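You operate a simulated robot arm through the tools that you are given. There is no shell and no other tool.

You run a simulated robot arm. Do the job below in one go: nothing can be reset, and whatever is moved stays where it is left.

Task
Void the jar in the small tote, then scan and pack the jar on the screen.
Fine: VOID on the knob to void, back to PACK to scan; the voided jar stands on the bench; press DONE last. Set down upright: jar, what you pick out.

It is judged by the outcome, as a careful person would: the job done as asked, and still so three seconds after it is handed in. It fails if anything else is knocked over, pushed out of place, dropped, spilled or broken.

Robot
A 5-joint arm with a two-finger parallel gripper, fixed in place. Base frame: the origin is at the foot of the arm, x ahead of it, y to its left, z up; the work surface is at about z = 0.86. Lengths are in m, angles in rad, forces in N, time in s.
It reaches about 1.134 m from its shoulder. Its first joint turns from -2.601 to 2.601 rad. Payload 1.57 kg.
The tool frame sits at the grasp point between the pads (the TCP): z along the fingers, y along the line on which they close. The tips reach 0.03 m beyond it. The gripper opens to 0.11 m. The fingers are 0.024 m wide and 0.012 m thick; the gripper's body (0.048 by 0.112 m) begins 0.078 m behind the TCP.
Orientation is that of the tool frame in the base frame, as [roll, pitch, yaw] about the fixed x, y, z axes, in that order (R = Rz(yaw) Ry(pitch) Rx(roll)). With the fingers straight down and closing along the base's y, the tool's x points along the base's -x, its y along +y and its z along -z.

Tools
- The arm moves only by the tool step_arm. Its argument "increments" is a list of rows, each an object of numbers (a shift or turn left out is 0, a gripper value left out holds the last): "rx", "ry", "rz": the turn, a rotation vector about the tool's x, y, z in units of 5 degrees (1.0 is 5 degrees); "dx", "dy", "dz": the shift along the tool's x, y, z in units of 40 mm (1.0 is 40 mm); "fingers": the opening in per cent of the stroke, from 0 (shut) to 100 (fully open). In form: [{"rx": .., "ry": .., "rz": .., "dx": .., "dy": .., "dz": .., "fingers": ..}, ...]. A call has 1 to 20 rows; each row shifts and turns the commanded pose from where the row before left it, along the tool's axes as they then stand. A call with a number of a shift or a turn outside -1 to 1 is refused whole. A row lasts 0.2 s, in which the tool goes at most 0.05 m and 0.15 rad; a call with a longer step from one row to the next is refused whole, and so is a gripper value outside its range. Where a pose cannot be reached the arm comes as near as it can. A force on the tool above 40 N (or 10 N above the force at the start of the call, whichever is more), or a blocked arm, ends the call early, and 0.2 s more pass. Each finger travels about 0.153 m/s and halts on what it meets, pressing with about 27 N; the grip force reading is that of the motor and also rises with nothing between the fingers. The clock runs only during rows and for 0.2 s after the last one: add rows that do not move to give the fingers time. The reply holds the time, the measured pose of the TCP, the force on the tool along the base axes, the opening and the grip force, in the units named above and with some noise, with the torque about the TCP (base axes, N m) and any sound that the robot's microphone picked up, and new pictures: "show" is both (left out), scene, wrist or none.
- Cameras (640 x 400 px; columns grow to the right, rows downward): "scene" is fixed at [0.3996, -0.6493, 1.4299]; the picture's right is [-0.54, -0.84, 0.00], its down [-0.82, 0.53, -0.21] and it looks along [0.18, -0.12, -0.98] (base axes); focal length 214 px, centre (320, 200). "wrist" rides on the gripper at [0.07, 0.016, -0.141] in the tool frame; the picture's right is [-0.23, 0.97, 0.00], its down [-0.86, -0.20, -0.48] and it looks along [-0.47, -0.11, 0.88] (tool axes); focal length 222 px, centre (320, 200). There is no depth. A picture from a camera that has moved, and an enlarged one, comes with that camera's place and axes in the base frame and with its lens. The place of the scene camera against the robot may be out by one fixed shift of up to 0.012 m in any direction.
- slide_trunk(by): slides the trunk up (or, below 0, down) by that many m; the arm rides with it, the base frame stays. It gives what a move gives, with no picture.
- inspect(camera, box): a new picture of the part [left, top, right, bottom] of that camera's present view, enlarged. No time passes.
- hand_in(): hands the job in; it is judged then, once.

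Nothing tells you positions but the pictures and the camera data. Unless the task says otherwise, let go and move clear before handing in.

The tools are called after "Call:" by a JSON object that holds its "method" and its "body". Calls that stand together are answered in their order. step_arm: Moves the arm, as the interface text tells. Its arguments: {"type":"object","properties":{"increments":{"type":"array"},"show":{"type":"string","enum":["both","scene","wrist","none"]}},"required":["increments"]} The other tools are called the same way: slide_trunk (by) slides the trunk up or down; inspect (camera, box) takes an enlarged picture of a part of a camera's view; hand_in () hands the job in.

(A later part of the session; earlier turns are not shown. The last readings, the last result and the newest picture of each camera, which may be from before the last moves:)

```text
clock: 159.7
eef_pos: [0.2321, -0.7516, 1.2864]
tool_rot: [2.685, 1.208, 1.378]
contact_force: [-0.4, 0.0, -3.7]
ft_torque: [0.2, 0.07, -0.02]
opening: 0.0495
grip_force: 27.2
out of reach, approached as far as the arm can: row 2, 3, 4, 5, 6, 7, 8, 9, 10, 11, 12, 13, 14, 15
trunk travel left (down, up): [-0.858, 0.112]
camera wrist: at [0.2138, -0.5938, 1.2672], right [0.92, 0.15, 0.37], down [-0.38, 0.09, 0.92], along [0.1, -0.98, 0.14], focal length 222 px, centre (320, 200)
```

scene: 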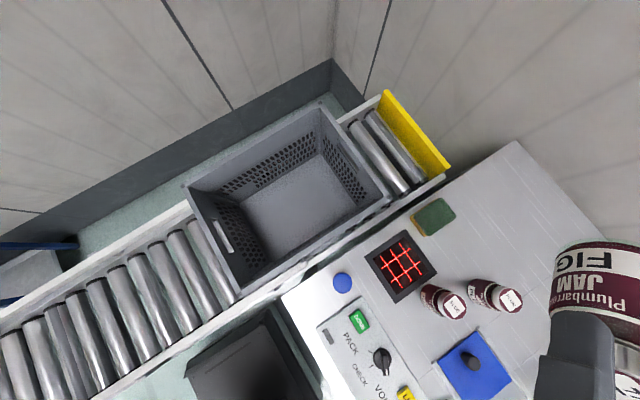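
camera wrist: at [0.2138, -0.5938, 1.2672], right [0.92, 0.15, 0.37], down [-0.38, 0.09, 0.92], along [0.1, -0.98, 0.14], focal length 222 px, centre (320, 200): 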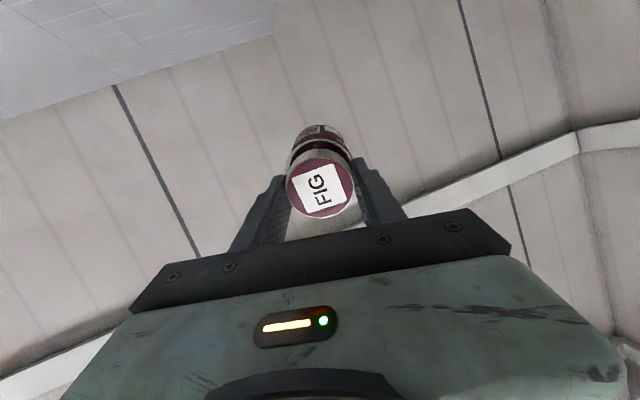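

The grip slid up onto the lid (0.0498 m) but is stable. I'll correct for the lower hang, then lower over the scanner in stages.

Call:
{"method": "step_arm", "body": {"increments": [{"dx": 0.127, "dz": -0.38}, {}], "show": "none"}}

Call:
{"method": "slide_trunk", "body": {"by": -0.28}}

Call:
{"method": "step_arm", "body": {"increments": [{}, {}, {}], "show": "both"}}

```text
clock: 160.3
eef_pos: [0.2293, -0.7342, 1.2863]
tool_rot: [2.685, 1.208, 1.377]
contact_force: [1.0, -0.3, -3.6]
ft_torque: [0.16, 0.04, 0.02]
opening: 0.0498
grip_force: 27.0
trunk travel left (down, up): [-0.858, 0.112]
```

```text
clock: 163.1
eef_pos: [0.2275, -0.7346, 1.0062]
tool_rot: [2.684, 1.208, 1.379]
contact_force: [0.0, 0.4, -3.7]
ft_torque: [0.17, 0.09, -0.03]
opening: 0.0497
grip_force: 26.9
trunk travel left (down, up): [-0.578, 0.392]
```

```text
clock: 163.9
eef_pos: [0.228, -0.7347, 1.0063]
tool_rot: [2.685, 1.208, 1.378]
contact_force: [0.3, 0.4, -4.2]
ft_torque: [0.17, 0.05, -0.01]
opening: 0.0498
grip_force: 26.9
trunk travel left (down, up): [-0.578, 0.392]
camera wrist: at [0.2096, -0.5783, 0.9872], right [0.92, 0.15, 0.37], down [-0.38, 0.09, 0.92], along [0.1, -0.98, 0.14], focal length 222 px, centre (320, 200)
```

scene: 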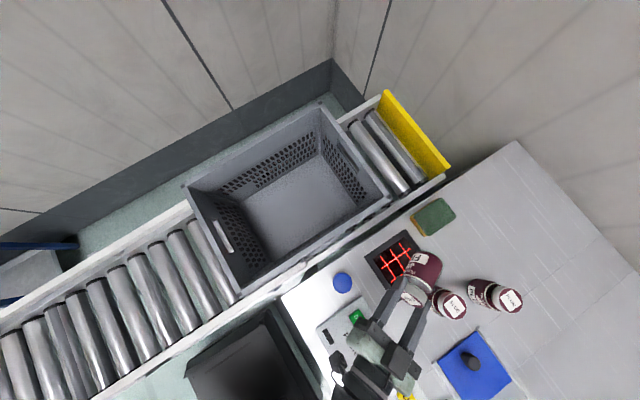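
wrist: 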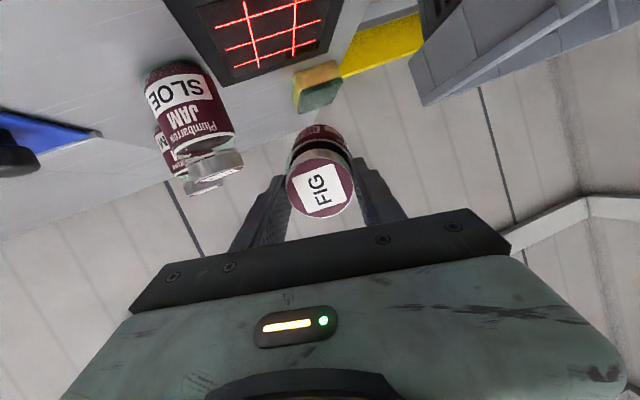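

Call:
{"method": "slide_trunk", "body": {"by": -0.03}}

Call:
{"method": "step_arm", "body": {"increments": [{}, {}, {}], "show": "none"}}

Call:
{"method": "slide_trunk", "body": {"by": -0.015}}

Call:
{"method": "step_arm", "body": {"increments": [{}, {}, {}], "show": "both"}}

```text
clock: 164.7
eef_pos: [0.2284, -0.7366, 0.9757]
tool_rot: [2.684, 1.208, 1.379]
contact_force: [-0.2, 0.0, -3.0]
ft_torque: [0.17, 0.07, 0.0]
opening: 0.0498
grip_force: 27.1
trunk travel left (down, up): [-0.548, 0.422]
```

```text
clock: 165.5
eef_pos: [0.2282, -0.7361, 0.9757]
tool_rot: [2.685, 1.206, 1.38]
contact_force: [0.3, 0.6, -2.9]
ft_torque: [0.15, 0.06, 0.02]
opening: 0.0498
grip_force: 27.0
trunk travel left (down, up): [-0.548, 0.422]
```

```text
clock: 166.1
eef_pos: [0.2289, -0.7352, 0.961]
tool_rot: [2.684, 1.207, 1.378]
contact_force: [-0.7, 0.4, -2.6]
ft_torque: [0.18, 0.1, 0.0]
opening: 0.0497
grip_force: 27.1
trunk travel left (down, up): [-0.533, 0.437]
```

```text
clock: 166.9
eef_pos: [0.2291, -0.7366, 0.9616]
tool_rot: [2.684, 1.208, 1.38]
contact_force: [0.1, 0.5, -2.5]
ft_torque: [0.18, 0.1, -0.01]
opening: 0.0496
grip_force: 27.3
trunk travel left (down, up): [-0.533, 0.437]
camera wrist: at [0.2096, -0.5783, 0.9422], right [0.92, 0.15, 0.37], down [-0.38, 0.09, 0.92], along [0.1, -0.98, 0.14], focal length 222 px, centre (320, 200)
```

scene: 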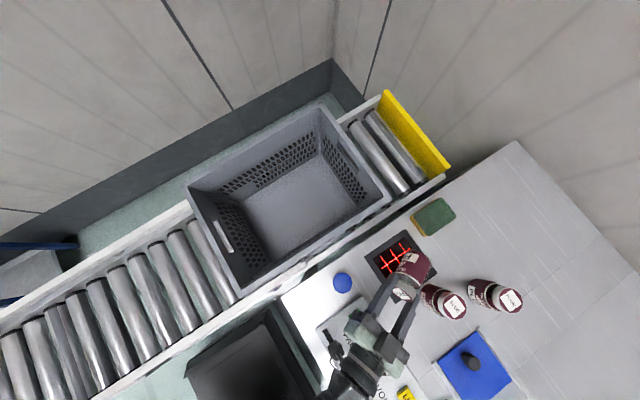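
wrist: 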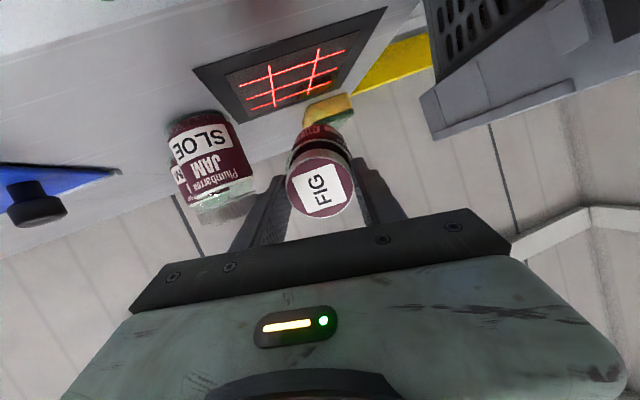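

Call:
{"method": "inspect", "body": {"camera": "scene", "box": [340, 220, 468, 300]}}

Call:
{"method": "inspect", "body": {"camera": "wrist", "box": [180, 0, 420, 160]}}

```text
5.00 times, centred on (404, 260) of scene
camera zoom: at [0.3996, -0.6493, 1.4299], right [-0.54, -0.84, 0.0], down [-0.82, 0.53, -0.21], along [0.18, -0.12, -0.98], focal length 1072 px, centre (-100, -100)
```

zoom: 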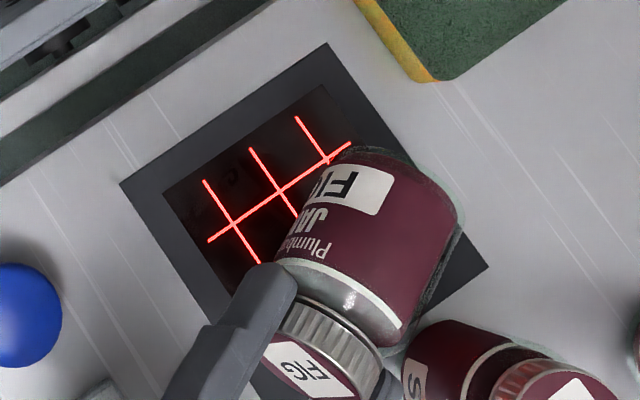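

```text
2.50 times, centred on (300, 80) of wrist
camera zoom: at [0.2096, -0.5783, 0.9422], right [0.92, 0.15, 0.37], down [-0.38, 0.09, 0.92], along [0.1, -0.98, 0.14], focal length 555 px, centre (370, 500)
```

zoom: 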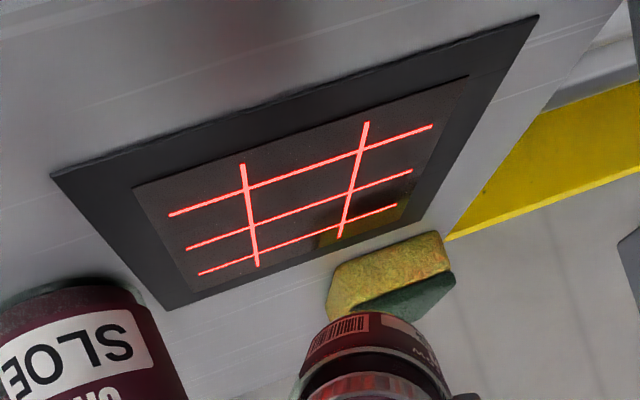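

The barcode is centred about 4 cm above the window at roughly 18°. I'll give the geometry one more thorough try: nearly flat (about 81°), centred, with a longer dwell.

Call:
{"method": "step_arm", "body": {"increments": [{"rx": -0.17, "ry": -0.98}, {"rx": -0.17, "ry": -0.98}, {"dz": -0.45, "dx": 0.08}, {}], "show": "none"}}

Call:
{"method": "slide_trunk", "body": {"by": -0.03}}

Call:
{"method": "step_arm", "body": {"increments": [{}, {}, {}, {}, {}, {}, {}, {}], "show": "both"}}

```text
clock: 167.9
eef_pos: [0.2293, -0.7377, 1.0016]
tool_rot: [2.315, 1.345, 1.026]
contact_force: [0.2, -0.9, -3.2]
ft_torque: [0.17, 0.05, -0.01]
opening: 0.0496
grip_force: 26.8
out of reach, approached as far as the arm can: row 1, 2, 3
trunk travel left (down, up): [-0.533, 0.437]
```

```text
clock: 168.6
eef_pos: [0.2285, -0.7379, 0.9715]
tool_rot: [2.317, 1.344, 1.027]
contact_force: [-0.2, -0.3, -4.0]
ft_torque: [0.23, 0.06, 0.01]
opening: 0.0498
grip_force: 26.9
trunk travel left (down, up): [-0.503, 0.467]
```

```text
clock: 170.4
eef_pos: [0.2278, -0.738, 0.9713]
tool_rot: [2.317, 1.344, 1.027]
contact_force: [0.0, -0.4, -3.7]
ft_torque: [0.17, 0.07, -0.01]
opening: 0.0497
grip_force: 27.0
trunk travel left (down, up): [-0.503, 0.467]
camera wrist: at [0.2112, -0.5855, 0.9257], right [0.9, 0.21, 0.38], down [-0.43, 0.24, 0.87], along [0.09, -0.95, 0.3], focal length 222 px, centre (320, 200)
```

scene: 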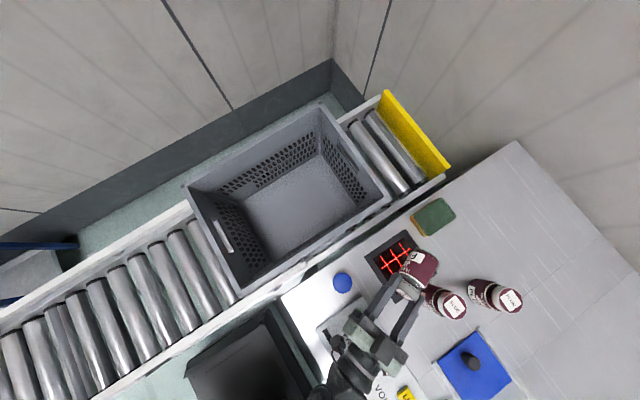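
wrist: 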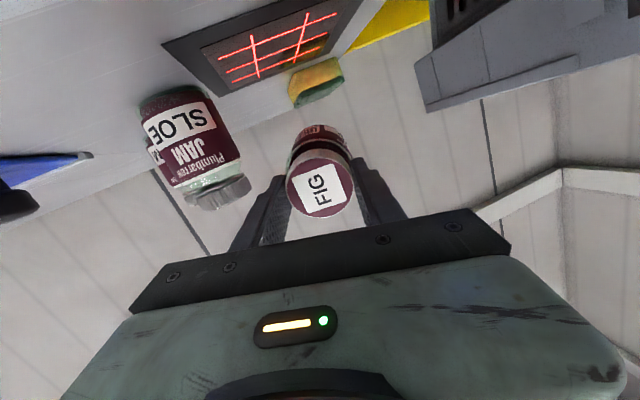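

Still no read. I'll raise, go upright and check whether the screen changed, and look over the other station parts.

Call:
{"method": "slide_trunk", "body": {"by": 0.36}}

Call:
{"method": "step_arm", "body": {"increments": [{"rx": 0.17, "ry": 0.98}, {"rx": 0.17, "ry": 0.98}, {"rx": 0.17, "ry": 0.98}, {"rx": 0.17, "ry": 0.98}, {"rx": 0.17, "ry": 0.98}, {"rx": 0.17, "ry": 0.98}, {"rx": 0.17, "ry": 0.98}, {"rx": 0.17, "ry": 0.98}, {"rx": 0.17, "ry": 0.98}, {"rx": 0.17, "ry": 0.98}, {"rx": 0.17, "ry": 0.98}, {"rx": 0.17, "ry": 0.98}, {"rx": 0.17, "ry": 0.98}, {"rx": 0.17, "ry": 0.98}, {"rx": 0.17, "ry": 0.98}, {"rx": 0.17, "ry": 0.98}, {"rx": 0.07, "ry": 0.4}, {}], "show": "wrist"}}

```text
clock: 173.9
eef_pos: [0.2286, -0.7376, 1.3308]
tool_rot: [2.319, 1.346, 1.028]
contact_force: [-1.0, 0.1, -3.0]
ft_torque: [0.15, 0.07, 0.0]
opening: 0.0497
grip_force: 27.0
trunk travel left (down, up): [-0.863, 0.107]
```

```text
clock: 177.7
eef_pos: [0.2283, -0.7368, 1.1293]
tool_rot: [-3.136, -0.004, 1.694]
contact_force: [0.5, 0.1, -3.3]
ft_torque: [-0.02, -0.03, -0.02]
opening: 0.0495
grip_force: 27.1
out of reach, approached as far as the arm can: row 1, 2, 3, 4, 5, 6, 7, 8, 9, 10, 11, 12, 13, 14, 15
trunk travel left (down, up): [-0.863, 0.107]
camera wrist: at [0.2366, -0.6665, 1.2693], right [0.99, -0.11, -0.01], down [-0.09, -0.88, 0.47], along [-0.06, -0.47, -0.88], focal length 222 px, centre (320, 200)
```

wrist: 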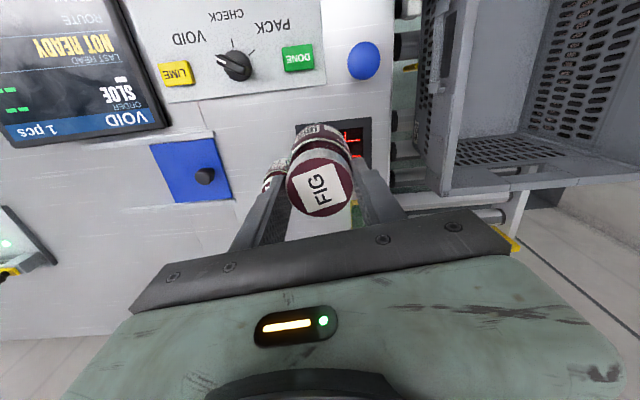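

Call:
{"method": "step_arm", "body": {"increments": [{"dx": 0.1, "dy": -0.916}, {"dx": 0.1, "dy": -0.916}, {"dx": 0.1, "dy": -0.916}, {"dx": 0.1, "dy": -0.916}, {"dx": 0.1, "dy": -0.916}, {"dx": 0.1, "dy": -0.916}, {"dx": 0.1, "dy": -0.916}, {}], "show": "wrist"}}

Call:
{"method": "inspect", "body": {"camera": "wrist", "box": [0, 180, 240, 330]}}

Call:
{"method": "inspect", "body": {"camera": "wrist", "box": [100, 0, 420, 200]}}

```text
clock: 179.5
eef_pos: [-0.0284, -0.7417, 1.1295]
tool_rot: [-3.136, -0.004, 1.696]
contact_force: [-0.9, -0.4, -4.3]
ft_torque: [-0.03, -0.02, 0.01]
opening: 0.0497
grip_force: 27.0
out of reach, approached as far as the arm can: row 4
trunk travel left (down, up): [-0.863, 0.107]
camera wrist: at [-0.0211, -0.6695, 1.2692], right [0.99, -0.11, -0.01], down [-0.09, -0.88, 0.48], along [-0.06, -0.47, -0.88], focal length 222 px, centre (320, 200)
```

wrist: 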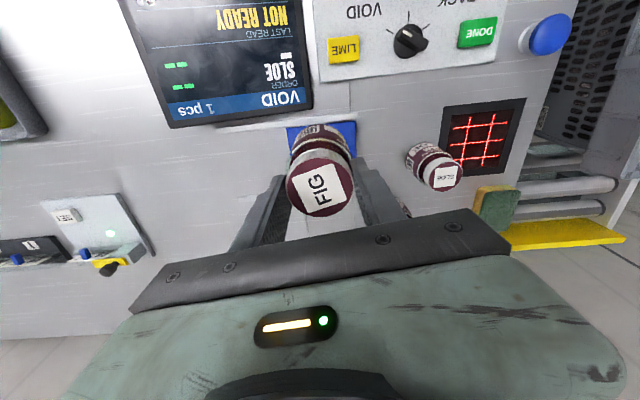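

```text
2.67 times, centred on (120, 255) of wrist
camera zoom: at [-0.0211, -0.6695, 1.2692], right [0.99, -0.11, -0.01], down [-0.09, -0.88, 0.48], along [-0.06, -0.47, -0.88], focal length 592 px, centre (853, 53)
```

zoom: 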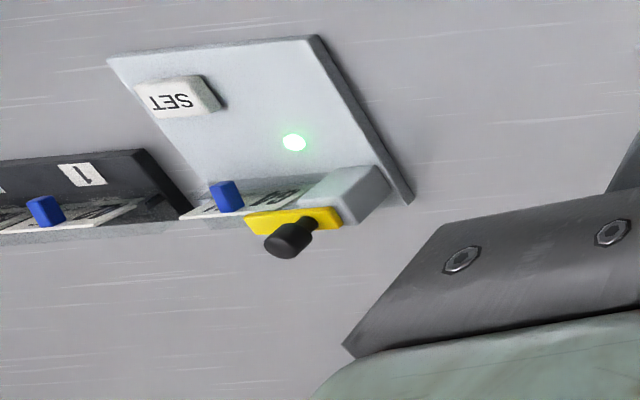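

```text
2.00 times, centred on (260, 100) of wrist
camera zoom: at [-0.0211, -0.6695, 1.2692], right [0.99, -0.11, -0.01], down [-0.09, -0.88, 0.48], along [-0.06, -0.47, -0.88], focal length 444 px, centre (440, 400)
```

zoom: 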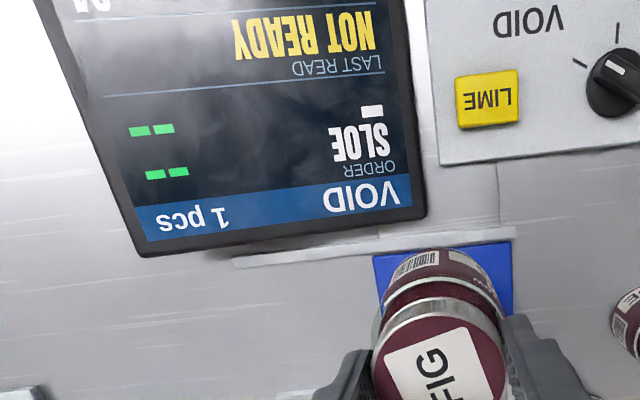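

Call:
{"method": "inspect", "body": {"camera": "scene", "box": [170, 80, 330, 180]}}

Call:
{"method": "inspect", "body": {"camera": "scene", "box": [170, 180, 330, 310]}}

Call:
{"method": "inspect", "body": {"camera": "scene", "box": [320, 80, 480, 210]}}

Call:
{"method": "inspect", "body": {"camera": "scene", "box": [0, 180, 240, 400]}}

```text
4.00 times, centred on (250, 130) of scene
camera zoom: at [0.3996, -0.6493, 1.4299], right [-0.54, -0.84, 0.0], down [-0.82, 0.53, -0.21], along [0.18, -0.12, -0.98], focal length 858 px, centre (600, 480)
```

zoom: 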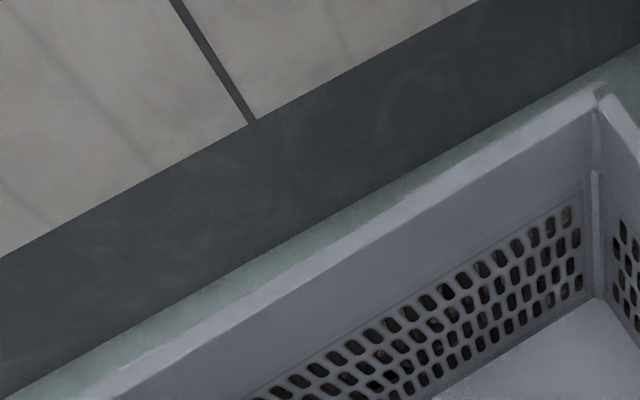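

```text
3.08 times, centred on (250, 245) of scene
camera zoom: at [0.3996, -0.6493, 1.4299], right [-0.54, -0.84, 0.0], down [-0.82, 0.53, -0.21], along [0.18, -0.12, -0.98], focal length 660 px, centre (535, 62)
```

zoom: 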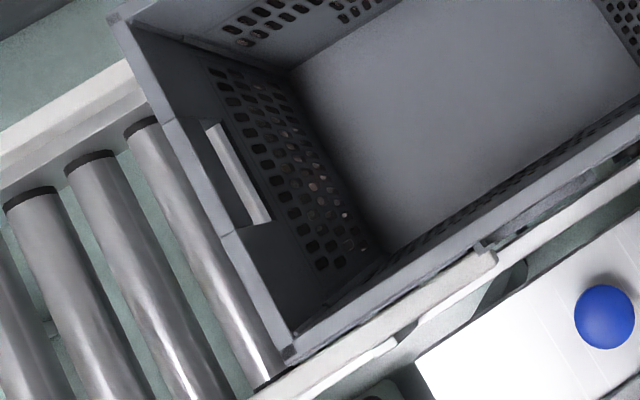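

```text
3.08 times, centred on (400, 145) of scene
camera zoom: at [0.3996, -0.6493, 1.4299], right [-0.54, -0.84, 0.0], down [-0.82, 0.53, -0.21], along [0.18, -0.12, -0.98], focal length 660 px, centre (74, 369)
```

zoom: 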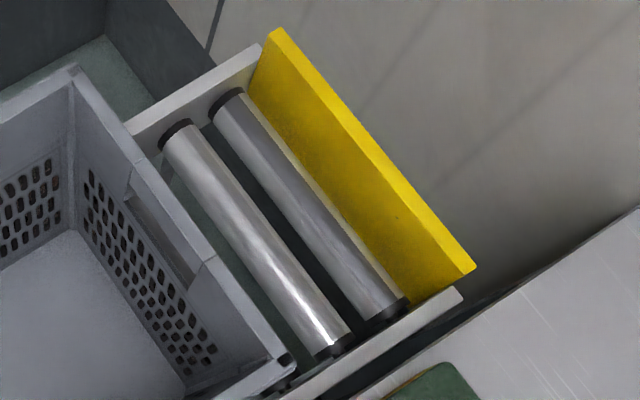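

```text
1.82 times, centred on (120, 290) of scene
camera zoom: at [0.3996, -0.6493, 1.4299], right [-0.54, -0.84, 0.0], down [-0.82, 0.53, -0.21], along [0.18, -0.12, -0.98], focal length 390 px, centre (684, 36)
```

zoom: 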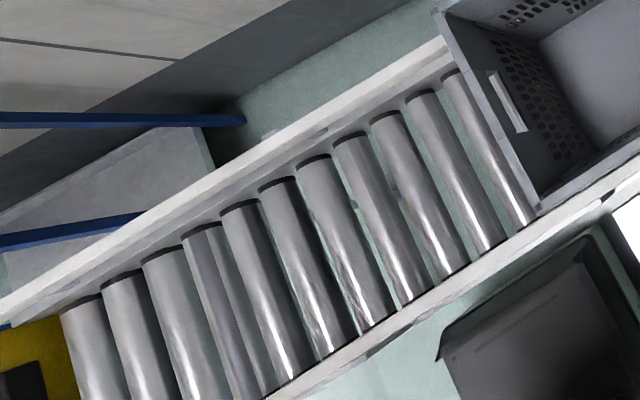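

I'll look at the card in the SET unit and the rest of the panel for what NOT READY might refer to.

Call:
{"method": "inspect", "body": {"camera": "wrist", "box": [60, 235, 140, 285]}}

Call:
{"method": "inspect", "body": {"camera": "wrist", "box": [420, 80, 560, 200]}}

Call:
{"method": "inspect", "body": {"camera": "wrist", "box": [510, 0, 640, 80]}}

Call:
{"method": "inspect", "body": {"camera": "scene", "box": [420, 320, 548, 400]}}

```text
8.00 times, centred on (100, 260) of wrist
camera zoom: at [-0.0211, -0.6695, 1.2692], right [0.99, -0.11, -0.01], down [-0.09, -0.88, 0.48], along [-0.06, -0.47, -0.88], focal length 1777 px, centre (2080, -280)
```

zoom: 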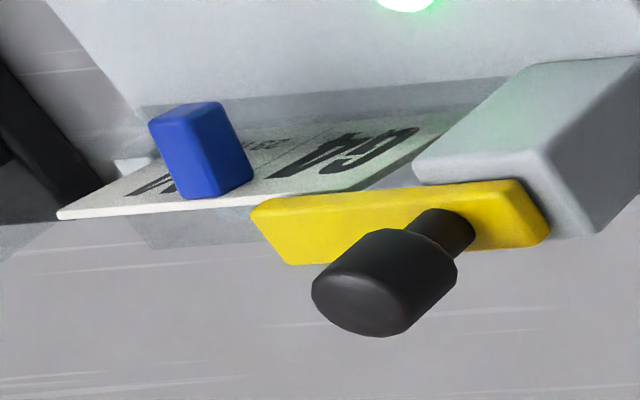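

```text
3.33 times, centred on (490, 140) of wrist
camera zoom: at [-0.0211, -0.6695, 1.2692], right [0.99, -0.11, -0.01], down [-0.09, -0.88, 0.48], along [-0.06, -0.47, -0.88], focal length 740 px, centre (-247, 400)
```

zoom: 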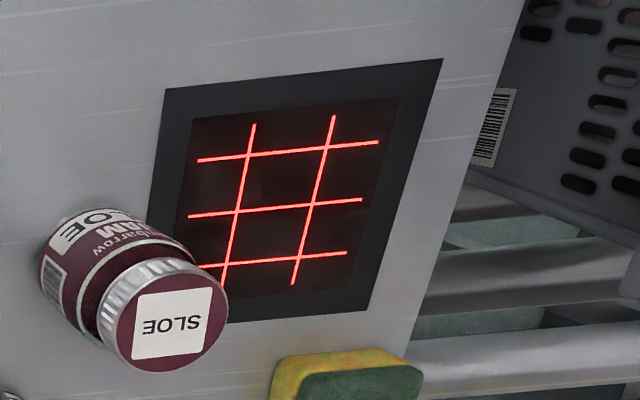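

```text
4.92 times, centred on (575, 40) of wrist
camera zoom: at [-0.0211, -0.6695, 1.2692], right [0.99, -0.11, -0.01], down [-0.09, -0.88, 0.48], along [-0.06, -0.47, -0.88], focal length 1094 px, centre (-935, 988)
```

zoom: 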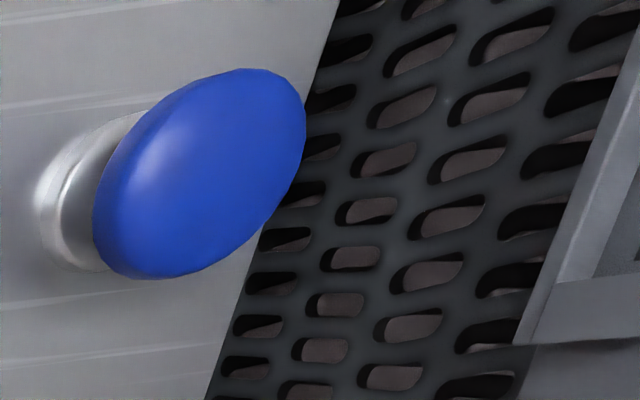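

```text
5.00 times, centred on (484, 360) of scene
camera zoom: at [0.3996, -0.6493, 1.4299], right [-0.54, -0.84, 0.0], down [-0.82, 0.53, -0.21], along [0.18, -0.12, -0.98], focal length 1072 px, centre (-500, -600)
```

zoom: 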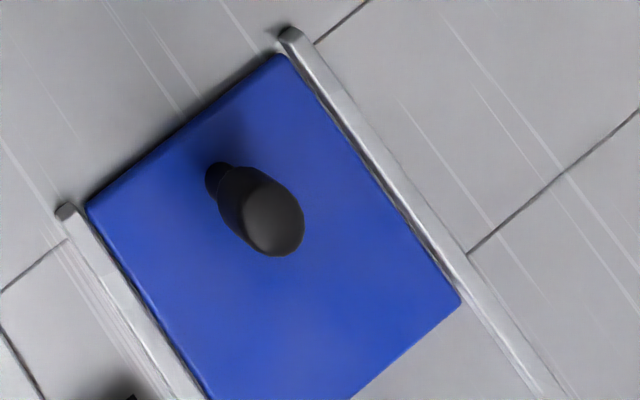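

The route card already matches G4, so nothing there needs changing. My scan poses were all 1.3–2.2 cm off centre or 18° off flat, partly because of how the jar hangs. I'll set FIG down, re-grip it deeper, and present it truly centred and flat. First, back to the set-down spot.

Call:
{"method": "step_arm", "body": {"increments": [{"dx": -0.025, "dy": 0.805}, {"dx": -0.025, "dy": 0.805}, {"dx": -0.025, "dy": 0.805}, {"dx": -0.025, "dy": 0.805}, {}], "show": "none"}}

Call:
{"method": "slide_trunk", "body": {"by": -0.145}}

Call:
{"method": "slide_trunk", "body": {"by": -0.005}}

Call:
{"method": "slide_trunk", "body": {"by": -0.003}}

```text
clock: 180.7
eef_pos: [0.1001, -0.7277, 1.13]
tool_rot: [-3.136, -0.005, 1.693]
contact_force: [1.2, 0.9, -3.2]
ft_torque: [0.0, 0.03, -0.04]
opening: 0.0499
grip_force: 27.2
trunk travel left (down, up): [-0.863, 0.107]
```

```text
clock: 182.4
eef_pos: [0.1021, -0.7284, 0.984]
tool_rot: [-3.138, -0.006, 1.693]
contact_force: [0.5, 0.0, -3.6]
ft_torque: [0.01, 0.02, 0.0]
opening: 0.0499
grip_force: 27.0
trunk travel left (down, up): [-0.718, 0.252]
```

```text
clock: 183.0
eef_pos: [0.1003, -0.7284, 0.9796]
tool_rot: [-3.137, -0.006, 1.692]
contact_force: [0.1, 0.7, -3.7]
ft_torque: [-0.01, 0.0, 0.0]
opening: 0.0497
grip_force: 27.0
trunk travel left (down, up): [-0.713, 0.257]
```

```text
clock: 183.5
eef_pos: [0.0996, -0.7284, 0.9766]
tool_rot: [-3.137, -0.005, 1.693]
contact_force: [-0.5, -0.3, -3.5]
ft_torque: [0.0, 0.03, 0.01]
opening: 0.0497
grip_force: 26.8
trunk travel left (down, up): [-0.71, 0.26]
```

Call:
{"method": "slide_trunk", "body": {"by": -0.003}}

Call:
{"method": "slide_trunk", "body": {"by": -0.002}}

```text
clock: 184.0
eef_pos: [0.101, -0.7278, 0.9739]
tool_rot: [-3.136, -0.006, 1.695]
contact_force: [-0.6, -1.0, -3.6]
ft_torque: [0.0, 0.01, -0.03]
opening: 0.0497
grip_force: 27.4
trunk travel left (down, up): [-0.707, 0.263]
```

```text
clock: 184.6
eef_pos: [0.1, -0.7286, 0.972]
tool_rot: [-3.136, -0.006, 1.693]
contact_force: [-0.6, 1.1, -3.6]
ft_torque: [0.02, 0.0, 0.05]
opening: 0.0496
grip_force: 26.8
trunk travel left (down, up): [-0.705, 0.265]
```

Call:
{"method": "slide_trunk", "body": {"by": -0.002}}

Call:
{"method": "slide_trunk", "body": {"by": -0.002}}

```text
clock: 185.1
eef_pos: [0.1001, -0.7288, 0.9699]
tool_rot: [-3.136, -0.006, 1.694]
contact_force: [0.1, 0.3, -3.6]
ft_torque: [0.02, -0.01, 0.01]
opening: 0.0498
grip_force: 27.0
trunk travel left (down, up): [-0.703, 0.267]
```

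```text
clock: 185.6
eef_pos: [0.1004, -0.7287, 0.9666]
tool_rot: [-3.135, -0.005, 1.693]
contact_force: [0.7, 0.3, -3.6]
ft_torque: [0.03, 0.03, 0.03]
opening: 0.0498
grip_force: 27.3
trunk travel left (down, up): [-0.701, 0.269]
```

Call:
{"method": "slide_trunk", "body": {"by": -0.002}}

Call:
{"method": "slide_trunk", "body": {"by": -0.002}}

Call:
{"method": "inspect", "body": {"camera": "scene", "box": [380, 280, 508, 360]}}

```text
clock: 186.1
eef_pos: [0.1009, -0.7282, 0.9658]
tool_rot: [-3.136, -0.003, 1.692]
contact_force: [-0.3, -0.5, 2.0]
ft_torque: [-0.2, -0.09, -0.04]
opening: 0.0498
grip_force: 27.3
trunk travel left (down, up): [-0.699, 0.271]
```

```text
clock: 186.6
eef_pos: [0.0992, -0.7276, 0.9649]
tool_rot: [-3.137, 0.0, 1.694]
contact_force: [-1.0, -7.1, 27.5]
ft_torque: [-0.15, -0.08, -0.01]
opening: 0.0499
grip_force: 27.1
trunk travel left (down, up): [-0.697, 0.273]
```

```text
5.00 times, centred on (444, 320) of scene
camera zoom: at [0.3996, -0.6493, 1.4299], right [-0.54, -0.84, 0.0], down [-0.82, 0.53, -0.21], along [0.18, -0.12, -0.98], focal length 1072 px, centre (-300, -400)
```

zoom: 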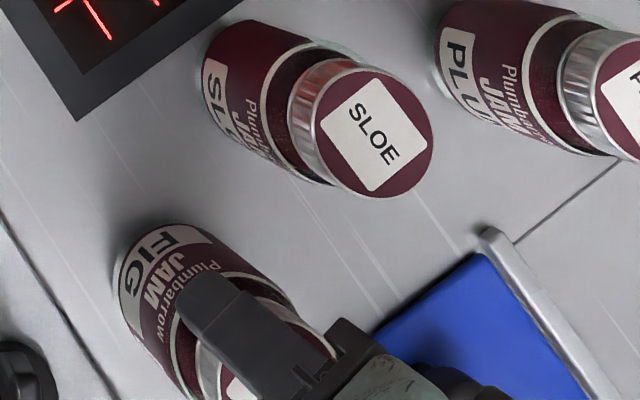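

FIG is seated on the bench. I'll open, lower 3 cm and re-grip lower on the body.

Call:
{"method": "step_arm", "body": {"increments": [{"fingers": 60}, {"fingers": 75}, {}, {}], "show": "wrist"}}

Call:
{"method": "slide_trunk", "body": {"by": -0.03}}

Call:
{"method": "inspect", "body": {"camera": "wrist", "box": [200, 80, 440, 240]}}

```text
clock: 187.6
eef_pos: [0.0992, -0.7292, 0.9633]
tool_rot: [-3.135, -0.006, 1.694]
contact_force: [0.0, 0.4, -0.1]
ft_torque: [0.02, -0.03, 0.01]
opening: 0.0825
grip_force: 0.1
trunk travel left (down, up): [-0.697, 0.273]
camera wrist: at [0.108, -0.6572, 1.1034], right [0.99, -0.11, -0.01], down [-0.09, -0.88, 0.48], along [-0.06, -0.47, -0.88], focal length 222 px, centre (320, 200)
```

wrist: 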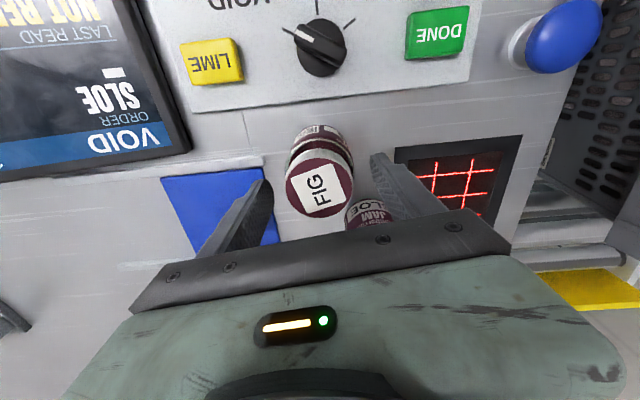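

```text
clock: 188.4
eef_pos: [0.0998, -0.7281, 0.9328]
tool_rot: [-3.136, -0.005, 1.692]
contact_force: [0.0, -0.5, -0.2]
ft_torque: [-0.02, 0.01, 0.01]
opening: 0.0823
grip_force: 0.0
trunk travel left (down, up): [-0.667, 0.303]
```

```text
2.50 times, centred on (320, 160) of wrist
camera zoom: at [0.108, -0.6572, 1.0734], right [0.99, -0.11, -0.01], down [-0.09, -0.88, 0.48], along [-0.06, -0.47, -0.88], focal length 555 px, centre (320, 300)
```

zoom: 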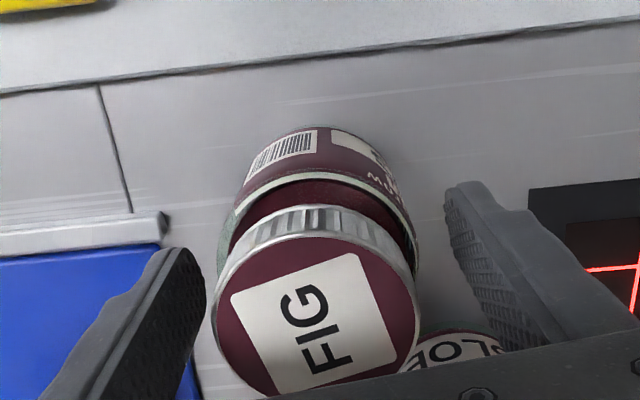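

Call:
{"method": "step_arm", "body": {"increments": [{"fingers": 60}, {"fingers": 50}, {"fingers": 40}, {"fingers": 30}, {}], "show": "none"}}

Call:
{"method": "slide_trunk", "body": {"by": 0.03}}

Call:
{"method": "slide_trunk", "body": {"by": 0.155}}

```text
clock: 189.6
eef_pos: [0.0997, -0.73, 0.9349]
tool_rot: [-3.138, -0.004, 1.693]
contact_force: [-1.1, -0.9, 1.4]
ft_torque: [-0.04, 0.0, -0.01]
opening: 0.0587
grip_force: 26.9
trunk travel left (down, up): [-0.667, 0.303]
```

```text
clock: 190.3
eef_pos: [0.0988, -0.7295, 0.9619]
tool_rot: [-3.135, -0.006, 1.691]
contact_force: [0.2, 0.1, -2.4]
ft_torque: [0.0, 0.01, -0.02]
opening: 0.0587
grip_force: 27.0
trunk travel left (down, up): [-0.697, 0.273]
```

```text
clock: 192.1
eef_pos: [0.0994, -0.7289, 1.1176]
tool_rot: [-3.137, -0.003, 1.692]
contact_force: [-0.6, 0.4, -3.6]
ft_torque: [0.01, -0.01, 0.01]
opening: 0.059
grip_force: 27.5
trunk travel left (down, up): [-0.852, 0.118]
```

Good grip. I'll carry FIG to the scanner, tilt 80°, centred.

Call:
{"method": "step_arm", "body": {"increments": [{"dx": -0.246, "dy": 0.828}, {"dx": -0.246, "dy": 0.828}, {"dx": -0.246, "dy": 0.828}, {"dx": -0.246, "dy": 0.828}, {}], "show": "none"}}

Call:
{"method": "step_arm", "body": {"increments": [{"rx": -0.17, "ry": -0.98}, {"rx": -0.17, "ry": -0.98}, {"rx": -0.17, "ry": -0.98}, {"rx": -0.17, "ry": -0.98}, {"rx": -0.17, "ry": -0.98}, {"rx": -0.17, "ry": -0.98}, {"rx": -0.17, "ry": -0.98}, {"rx": -0.17, "ry": -0.98}, {"rx": -0.17, "ry": -0.98}, {"rx": -0.17, "ry": -0.98}, {"rx": -0.17, "ry": -0.98}, {"rx": -0.17, "ry": -0.98}, {"rx": -0.17, "ry": -0.98}, {"rx": -0.17, "ry": -0.98}, {"rx": -0.17, "ry": -0.98}, {"rx": -0.17, "ry": -0.98}, {}], "show": "none"}}

Call:
{"method": "slide_trunk", "body": {"by": -0.33}}

Call:
{"method": "step_arm", "body": {"increments": [{}, {}, {}, {}, {}], "show": "both"}}

```text
clock: 193.3
eef_pos: [0.2363, -0.7512, 1.1176]
tool_rot: [-3.136, -0.006, 1.693]
contact_force: [-0.3, 0.0, -3.1]
ft_torque: [0.0, -0.01, -0.01]
opening: 0.059
grip_force: 27.1
trunk travel left (down, up): [-0.852, 0.118]
```

```text
clock: 196.9
eef_pos: [0.2356, -0.752, 1.3107]
tool_rot: [2.426, 1.32, 1.134]
contact_force: [0.2, -0.7, -3.5]
ft_torque: [0.05, 0.03, 0.01]
opening: 0.0591
grip_force: 26.9
out of reach, approached as far as the arm can: row 2, 3, 4, 5, 6, 7, 8, 9, 10, 11, 12, 13, 14, 15, 16
trunk travel left (down, up): [-0.852, 0.118]
```

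```text
clock: 200.2
eef_pos: [0.2366, -0.7501, 0.9816]
tool_rot: [2.429, 1.321, 1.136]
contact_force: [0.2, -0.5, -3.9]
ft_torque: [0.05, 0.0, 0.01]
opening: 0.0588
grip_force: 27.3
trunk travel left (down, up): [-0.522, 0.448]
```

```text
clock: 201.4
eef_pos: [0.2369, -0.7519, 0.9813]
tool_rot: [2.432, 1.319, 1.137]
contact_force: [0.2, -0.1, -3.1]
ft_torque: [0.11, 0.01, -0.06]
opening: 0.059
grip_force: 26.4
trunk travel left (down, up): [-0.522, 0.448]
camera wrist: at [0.2184, -0.5979, 0.9415], right [0.9, 0.2, 0.38], down [-0.42, 0.21, 0.89], along [0.1, -0.96, 0.27], focal length 222 px, centre (320, 200)
```

scene: 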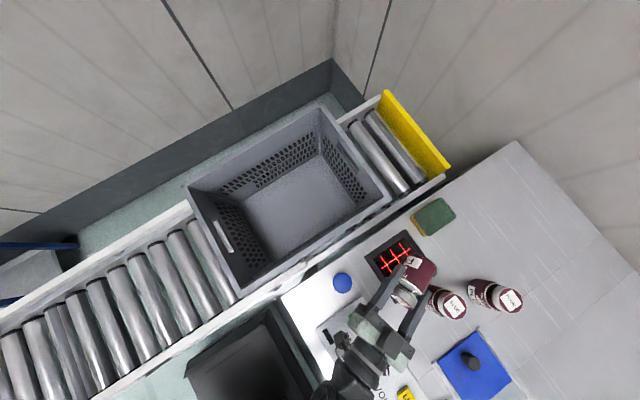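
wrist: 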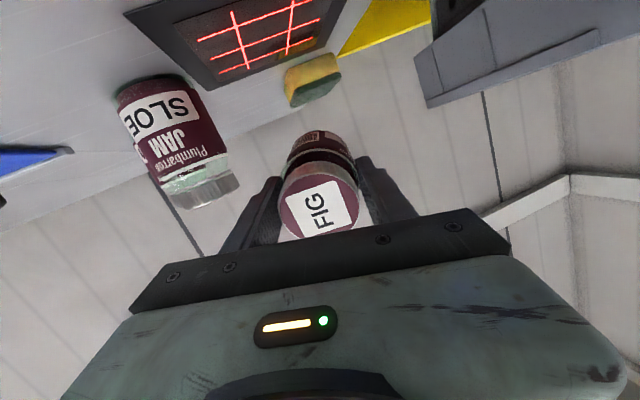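

Recomputed, the barcode is centred over the window at (0.250, -0.797), about 8 cm up and 11° from flat. I'll lower it further with dwell.

Call:
{"method": "slide_trunk", "body": {"by": -0.02}}

Call:
{"method": "step_arm", "body": {"increments": [{}, {}, {}, {}], "show": "none"}}

Call:
{"method": "slide_trunk", "body": {"by": -0.015}}

Call:
{"method": "step_arm", "body": {"increments": [{}, {}, {}, {}, {}, {}], "show": "both"}}

```text
clock: 202.0
eef_pos: [0.2359, -0.7517, 0.963]
tool_rot: [2.43, 1.32, 1.136]
contact_force: [-0.3, -0.2, -3.9]
ft_torque: [0.07, 0.07, 0.01]
opening: 0.0591
grip_force: 26.7
trunk travel left (down, up): [-0.502, 0.468]
```

```text
clock: 203.0
eef_pos: [0.2359, -0.7515, 0.9618]
tool_rot: [2.43, 1.319, 1.136]
contact_force: [-0.3, -0.9, -3.9]
ft_torque: [0.06, 0.03, 0.0]
opening: 0.059
grip_force: 27.1
trunk travel left (down, up): [-0.502, 0.468]
```

```text
clock: 203.7
eef_pos: [0.2363, -0.7521, 0.9466]
tool_rot: [2.429, 1.32, 1.135]
contact_force: [0.4, -0.8, -3.9]
ft_torque: [0.06, 0.03, -0.01]
opening: 0.0586
grip_force: 27.1
trunk travel left (down, up): [-0.487, 0.483]
```

```text
clock: 205.1
eef_pos: [0.2357, -0.7518, 0.9468]
tool_rot: [2.432, 1.32, 1.136]
contact_force: [1.2, 0.5, -4.5]
ft_torque: [0.1, 0.04, -0.03]
opening: 0.0589
grip_force: 26.7
trunk travel left (down, up): [-0.487, 0.483]
camera wrist: at [0.2184, -0.5979, 0.9065], right [0.9, 0.2, 0.38], down [-0.42, 0.21, 0.89], along [0.1, -0.96, 0.27], focal length 222 px, centre (320, 200)
```

scene: 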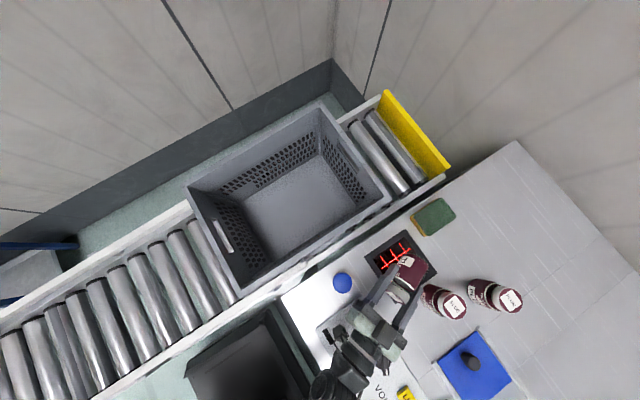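
wrist: 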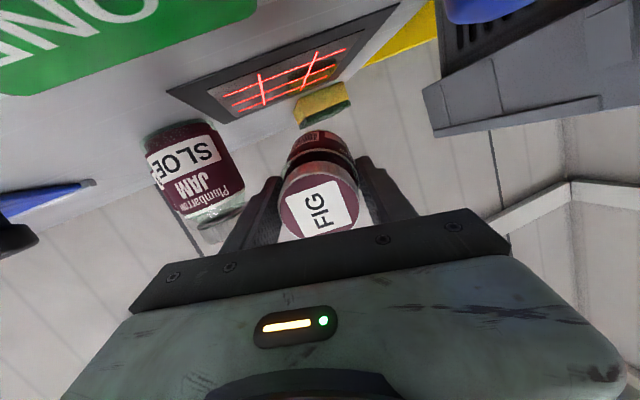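

The geometry was ideal this time and there is still no beep. I'll back up and check the screen and the panel indicator once more.

Call:
{"method": "slide_trunk", "body": {"by": 0.37}}

Call:
{"method": "step_arm", "body": {"increments": [{"rx": 0.17, "ry": 0.98}, {"rx": 0.17, "ry": 0.98}, {"rx": 0.17, "ry": 0.98}, {"rx": 0.17, "ry": 0.98}, {"rx": 0.17, "ry": 0.98}, {"rx": 0.17, "ry": 0.98}, {"rx": 0.17, "ry": 0.98}, {"rx": 0.17, "ry": 0.98}, {"rx": 0.17, "ry": 0.98}, {"rx": 0.17, "ry": 0.98}, {"rx": 0.17, "ry": 0.98}, {"rx": 0.17, "ry": 0.98}, {"rx": 0.17, "ry": 0.98}, {"rx": 0.17, "ry": 0.98}, {"rx": 0.17, "ry": 0.98}, {"rx": 0.17, "ry": 0.98}, {}], "show": "none"}}

Call:
{"method": "step_arm", "body": {"increments": [{"dx": 0.2, "dy": -0.8}, {"dx": 0.2, "dy": -0.8}, {"dx": 0.2, "dy": -0.8}, {}], "show": "both"}}

```text
clock: 208.7
eef_pos: [0.2364, -0.7517, 1.3166]
tool_rot: [2.43, 1.32, 1.136]
contact_force: [0.1, -0.2, -4.3]
ft_torque: [0.12, 0.03, 0.01]
opening: 0.0589
grip_force: 27.0
trunk travel left (down, up): [-0.857, 0.113]
```

```text
clock: 212.2
eef_pos: [0.2366, -0.7511, 1.1232]
tool_rot: [-3.133, -0.008, 1.694]
contact_force: [0.8, 0.1, -4.2]
ft_torque: [0.02, -0.01, -0.02]
opening: 0.0591
grip_force: 27.1
out of reach, approached as far as the arm can: row 1, 2, 3, 4, 5, 6, 7, 8, 9, 10, 11, 12, 13, 14, 16
trunk travel left (down, up): [-0.857, 0.113]
```

```text
clock: 213.2
eef_pos: [0.1373, -0.7403, 1.1235]
tool_rot: [-3.136, -0.008, 1.692]
contact_force: [-0.3, 0.0, -3.3]
ft_torque: [0.0, -0.02, 0.0]
opening: 0.0589
grip_force: 27.0
trunk travel left (down, up): [-0.857, 0.113]
camera wrist: at [0.1457, -0.6681, 1.2633], right [0.99, -0.11, -0.01], down [-0.09, -0.88, 0.47], along [-0.06, -0.47, -0.88], focal length 222 px, centre (320, 200)
```

scene: 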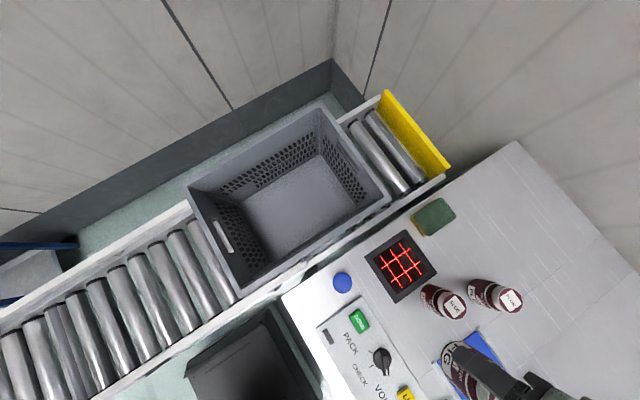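
wrist: 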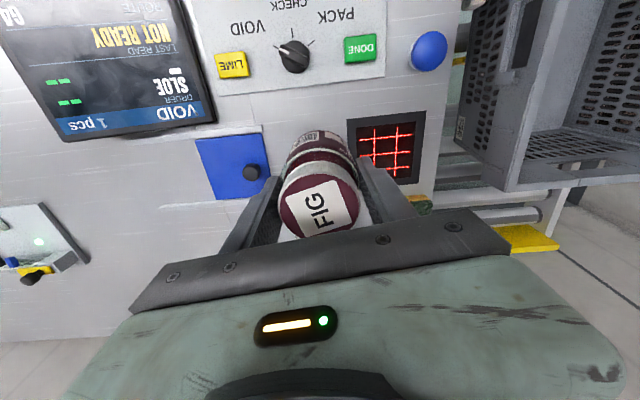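

Call:
{"method": "inspect", "body": {"camera": "wrist", "box": [340, 100, 436, 190]}}

Call:
{"method": "inspect", "body": {"camera": "scene", "box": [360, 225, 440, 307]}}

Call:
{"method": "inspect", "body": {"camera": "scene", "box": [310, 310, 390, 360]}}

Call:
{"method": "inspect", "body": {"camera": "scene", "box": [290, 250, 370, 300]}}

```text
4.44 times, centred on (388, 145) of wrist
camera zoom: at [0.1457, -0.6681, 1.2633], right [0.99, -0.11, -0.01], down [-0.09, -0.88, 0.47], along [-0.06, -0.47, -0.88], focal length 987 px, centre (18, 444)
```

zoom: 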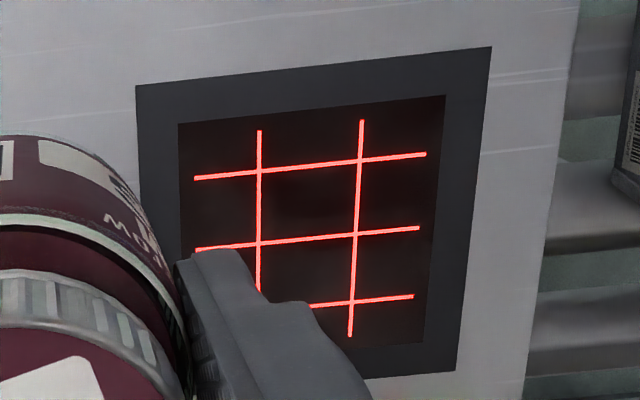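

```text
4.88 times, centred on (400, 266) of scene
camera zoom: at [0.3996, -0.6493, 1.4299], right [-0.54, -0.84, 0.0], down [-0.82, 0.53, -0.21], along [0.18, -0.12, -0.98], focal length 1046 px, centre (-70, -122)
```

zoom: 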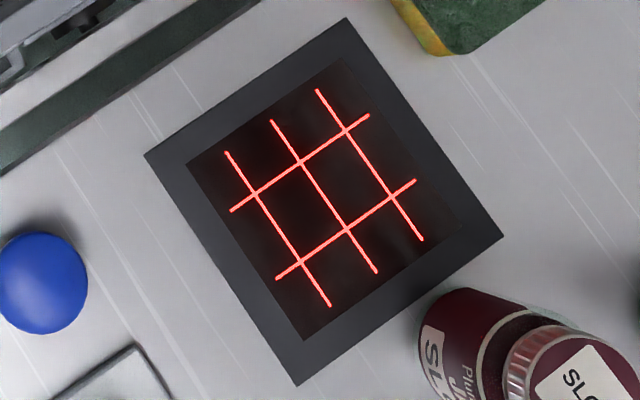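

```text
8.00 times, centred on (350, 335) of scene
camera zoom: at [0.3996, -0.6493, 1.4299], right [-0.54, -0.84, 0.0], down [-0.82, 0.53, -0.21], along [0.18, -0.12, -0.98], focal length 1716 px, centre (80, -880)
```

zoom: 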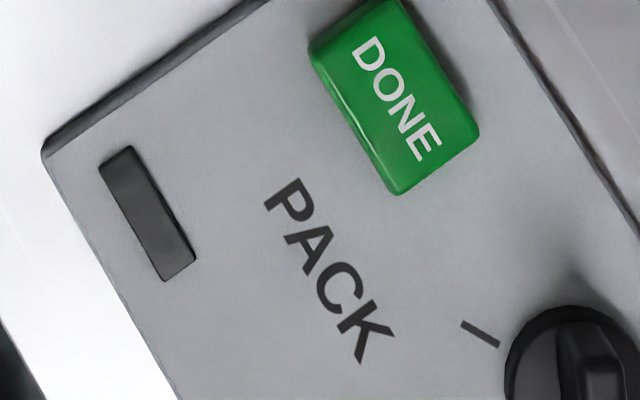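

```text
8.00 times, centred on (330, 275) of scene
camera zoom: at [0.3996, -0.6493, 1.4299], right [-0.54, -0.84, 0.0], down [-0.82, 0.53, -0.21], along [0.18, -0.12, -0.98], focal length 1716 px, centre (240, -400)
```

zoom: 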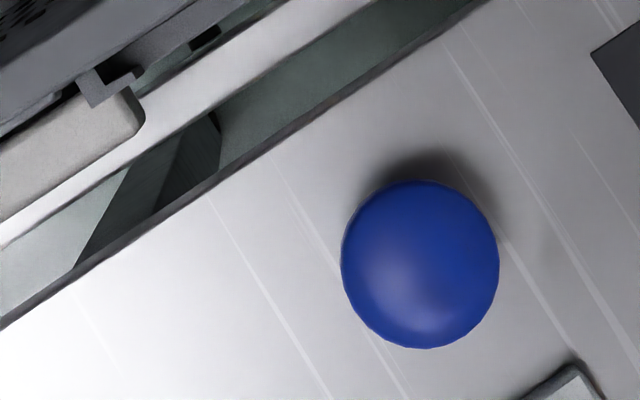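

The geometry is now ruled out, so the station itself isn't ready. The tote now sits centred exactly opposite the blue plunger (y ≈ -0.65), which looks like the pack position. The plunger stayed pushed in, so I'll set FIG down again and look at or pull the plunger.

Call:
{"method": "step_arm", "body": {"increments": [{"dx": 0.17, "dy": -0.9}, {}], "show": "none"}}

Call:
{"method": "slide_trunk", "body": {"by": -0.18}}

Call:
{"method": "slide_trunk", "body": {"by": -0.004}}

Call:
{"method": "slide_trunk", "body": {"by": -0.002}}

```text
clock: 213.8
eef_pos: [0.1013, -0.7372, 1.1237]
tool_rot: [-3.137, -0.008, 1.695]
contact_force: [0.0, -1.3, -3.9]
ft_torque: [-0.01, -0.03, -0.02]
opening: 0.059
grip_force: 27.1
trunk travel left (down, up): [-0.857, 0.113]
```

```text
clock: 215.8
eef_pos: [0.1012, -0.7367, 0.9438]
tool_rot: [-3.136, -0.008, 1.694]
contact_force: [-0.5, -0.2, -3.1]
ft_torque: [-0.01, 0.02, 0.01]
opening: 0.0589
grip_force: 27.0
trunk travel left (down, up): [-0.677, 0.293]
```

```text
clock: 216.4
eef_pos: [0.0999, -0.7374, 0.9383]
tool_rot: [-3.135, -0.007, 1.691]
contact_force: [-0.4, 0.4, -3.3]
ft_torque: [0.0, -0.03, -0.01]
opening: 0.0593
grip_force: 26.9
trunk travel left (down, up): [-0.673, 0.297]
```

```text
clock: 216.9
eef_pos: [0.1012, -0.7374, 0.9366]
tool_rot: [-3.135, -0.008, 1.693]
contact_force: [0.3, -0.9, -3.2]
ft_torque: [0.0, -0.01, -0.02]
opening: 0.0588
grip_force: 26.5
trunk travel left (down, up): [-0.671, 0.299]
```

Call:
{"method": "slide_trunk", "body": {"by": -0.002}}

Call:
{"method": "slide_trunk", "body": {"by": -0.001}}

```text
clock: 217.4
eef_pos: [0.1008, -0.7366, 0.9352]
tool_rot: [-3.136, -0.007, 1.691]
contact_force: [0.4, 0.6, -2.7]
ft_torque: [0.0, 0.0, -0.03]
opening: 0.0587
grip_force: 27.5
trunk travel left (down, up): [-0.669, 0.301]
```

```text
clock: 217.9
eef_pos: [0.1015, -0.7368, 0.9346]
tool_rot: [-3.137, -0.006, 1.693]
contact_force: [-0.7, -1.8, 0.6]
ft_torque: [-0.12, -0.14, -0.06]
opening: 0.0588
grip_force: 27.1
trunk travel left (down, up): [-0.668, 0.302]
```

Call:
{"method": "step_arm", "body": {"increments": [{"fingers": 60}, {"fingers": 75}, {}, {}], "show": "none"}}

Call:
{"method": "slide_trunk", "body": {"by": 0.19}}

Call:
{"method": "step_arm", "body": {"increments": [{"dx": 0.3, "dy": 0.85}, {"dx": 0.3, "dy": 0.85}, {"dx": 0.3, "dy": 0.85}, {"dx": 0.3, "dy": 0.85}, {"dx": 0.3, "dy": 0.85}, {"dx": 0.3, "dy": 0.85}, {}], "show": "both"}}

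```text
clock: 218.9
eef_pos: [0.1002, -0.7366, 0.9338]
tool_rot: [-3.137, -0.006, 1.692]
contact_force: [-0.4, -1.1, -0.6]
ft_torque: [-0.01, 0.01, -0.02]
opening: 0.0826
grip_force: 0.0
trunk travel left (down, up): [-0.668, 0.302]
```

```text
clock: 221.0
eef_pos: [0.1017, -0.7367, 1.1241]
tool_rot: [-3.135, -0.006, 1.695]
contact_force: [-0.2, 0.1, 0.4]
ft_torque: [0.04, 0.0, -0.01]
opening: 0.0823
grip_force: 0.0
trunk travel left (down, up): [-0.858, 0.112]
```

```text
clock: 222.6
eef_pos: [0.295, -0.639, 1.1252]
tool_rot: [-3.133, -0.007, 1.693]
contact_force: [0.1, 1.0, -0.8]
ft_torque: [0.01, 0.02, 0.01]
opening: 0.0825
grip_force: 0.0
trunk travel left (down, up): [-0.858, 0.112]
camera wrist: at [0.303, -0.5681, 1.2645], right [0.99, -0.11, -0.01], down [-0.09, -0.88, 0.47], along [-0.06, -0.47, -0.88], focal length 222 px, centre (320, 200)
```

scene: 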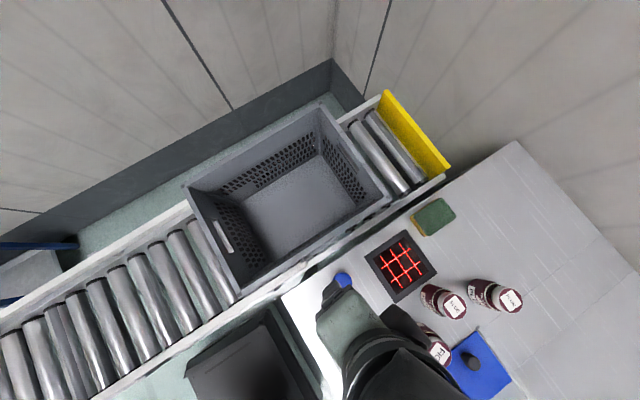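
wrist: 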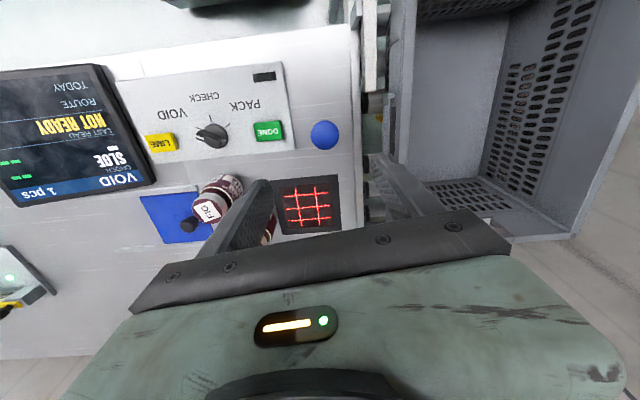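

Call:
{"method": "inspect", "body": {"camera": "wrist", "box": [290, 0, 490, 160]}}

Call:
{"method": "inspect", "body": {"camera": "wrist", "box": [0, 50, 300, 220]}}

```text
2.50 times, centred on (390, 80) of wrist
camera zoom: at [0.303, -0.5681, 1.2645], right [0.99, -0.11, -0.01], down [-0.09, -0.88, 0.47], along [-0.06, -0.47, -0.88], focal length 555 px, centre (145, 500)
```

zoom: 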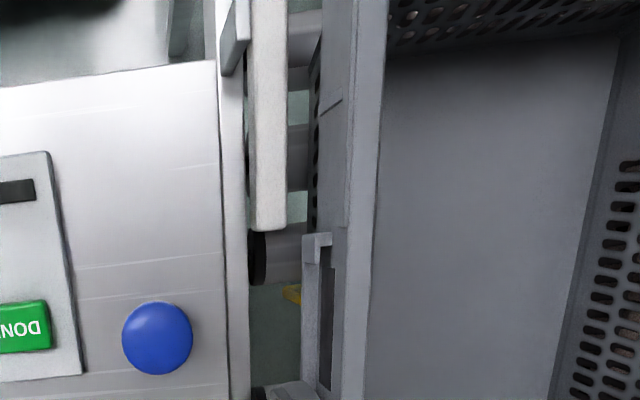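

```text
2.13 times, centred on (150, 135) of wrist
camera zoom: at [0.303, -0.5681, 1.2645], right [0.99, -0.11, -0.01], down [-0.09, -0.88, 0.47], along [-0.06, -0.47, -0.88], focal length 474 px, centre (683, 339)
```

zoom: 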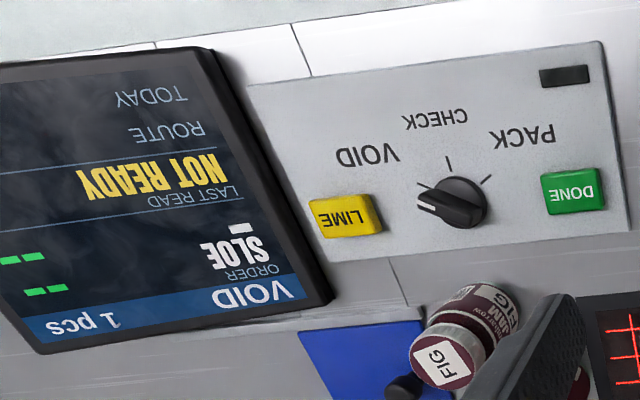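

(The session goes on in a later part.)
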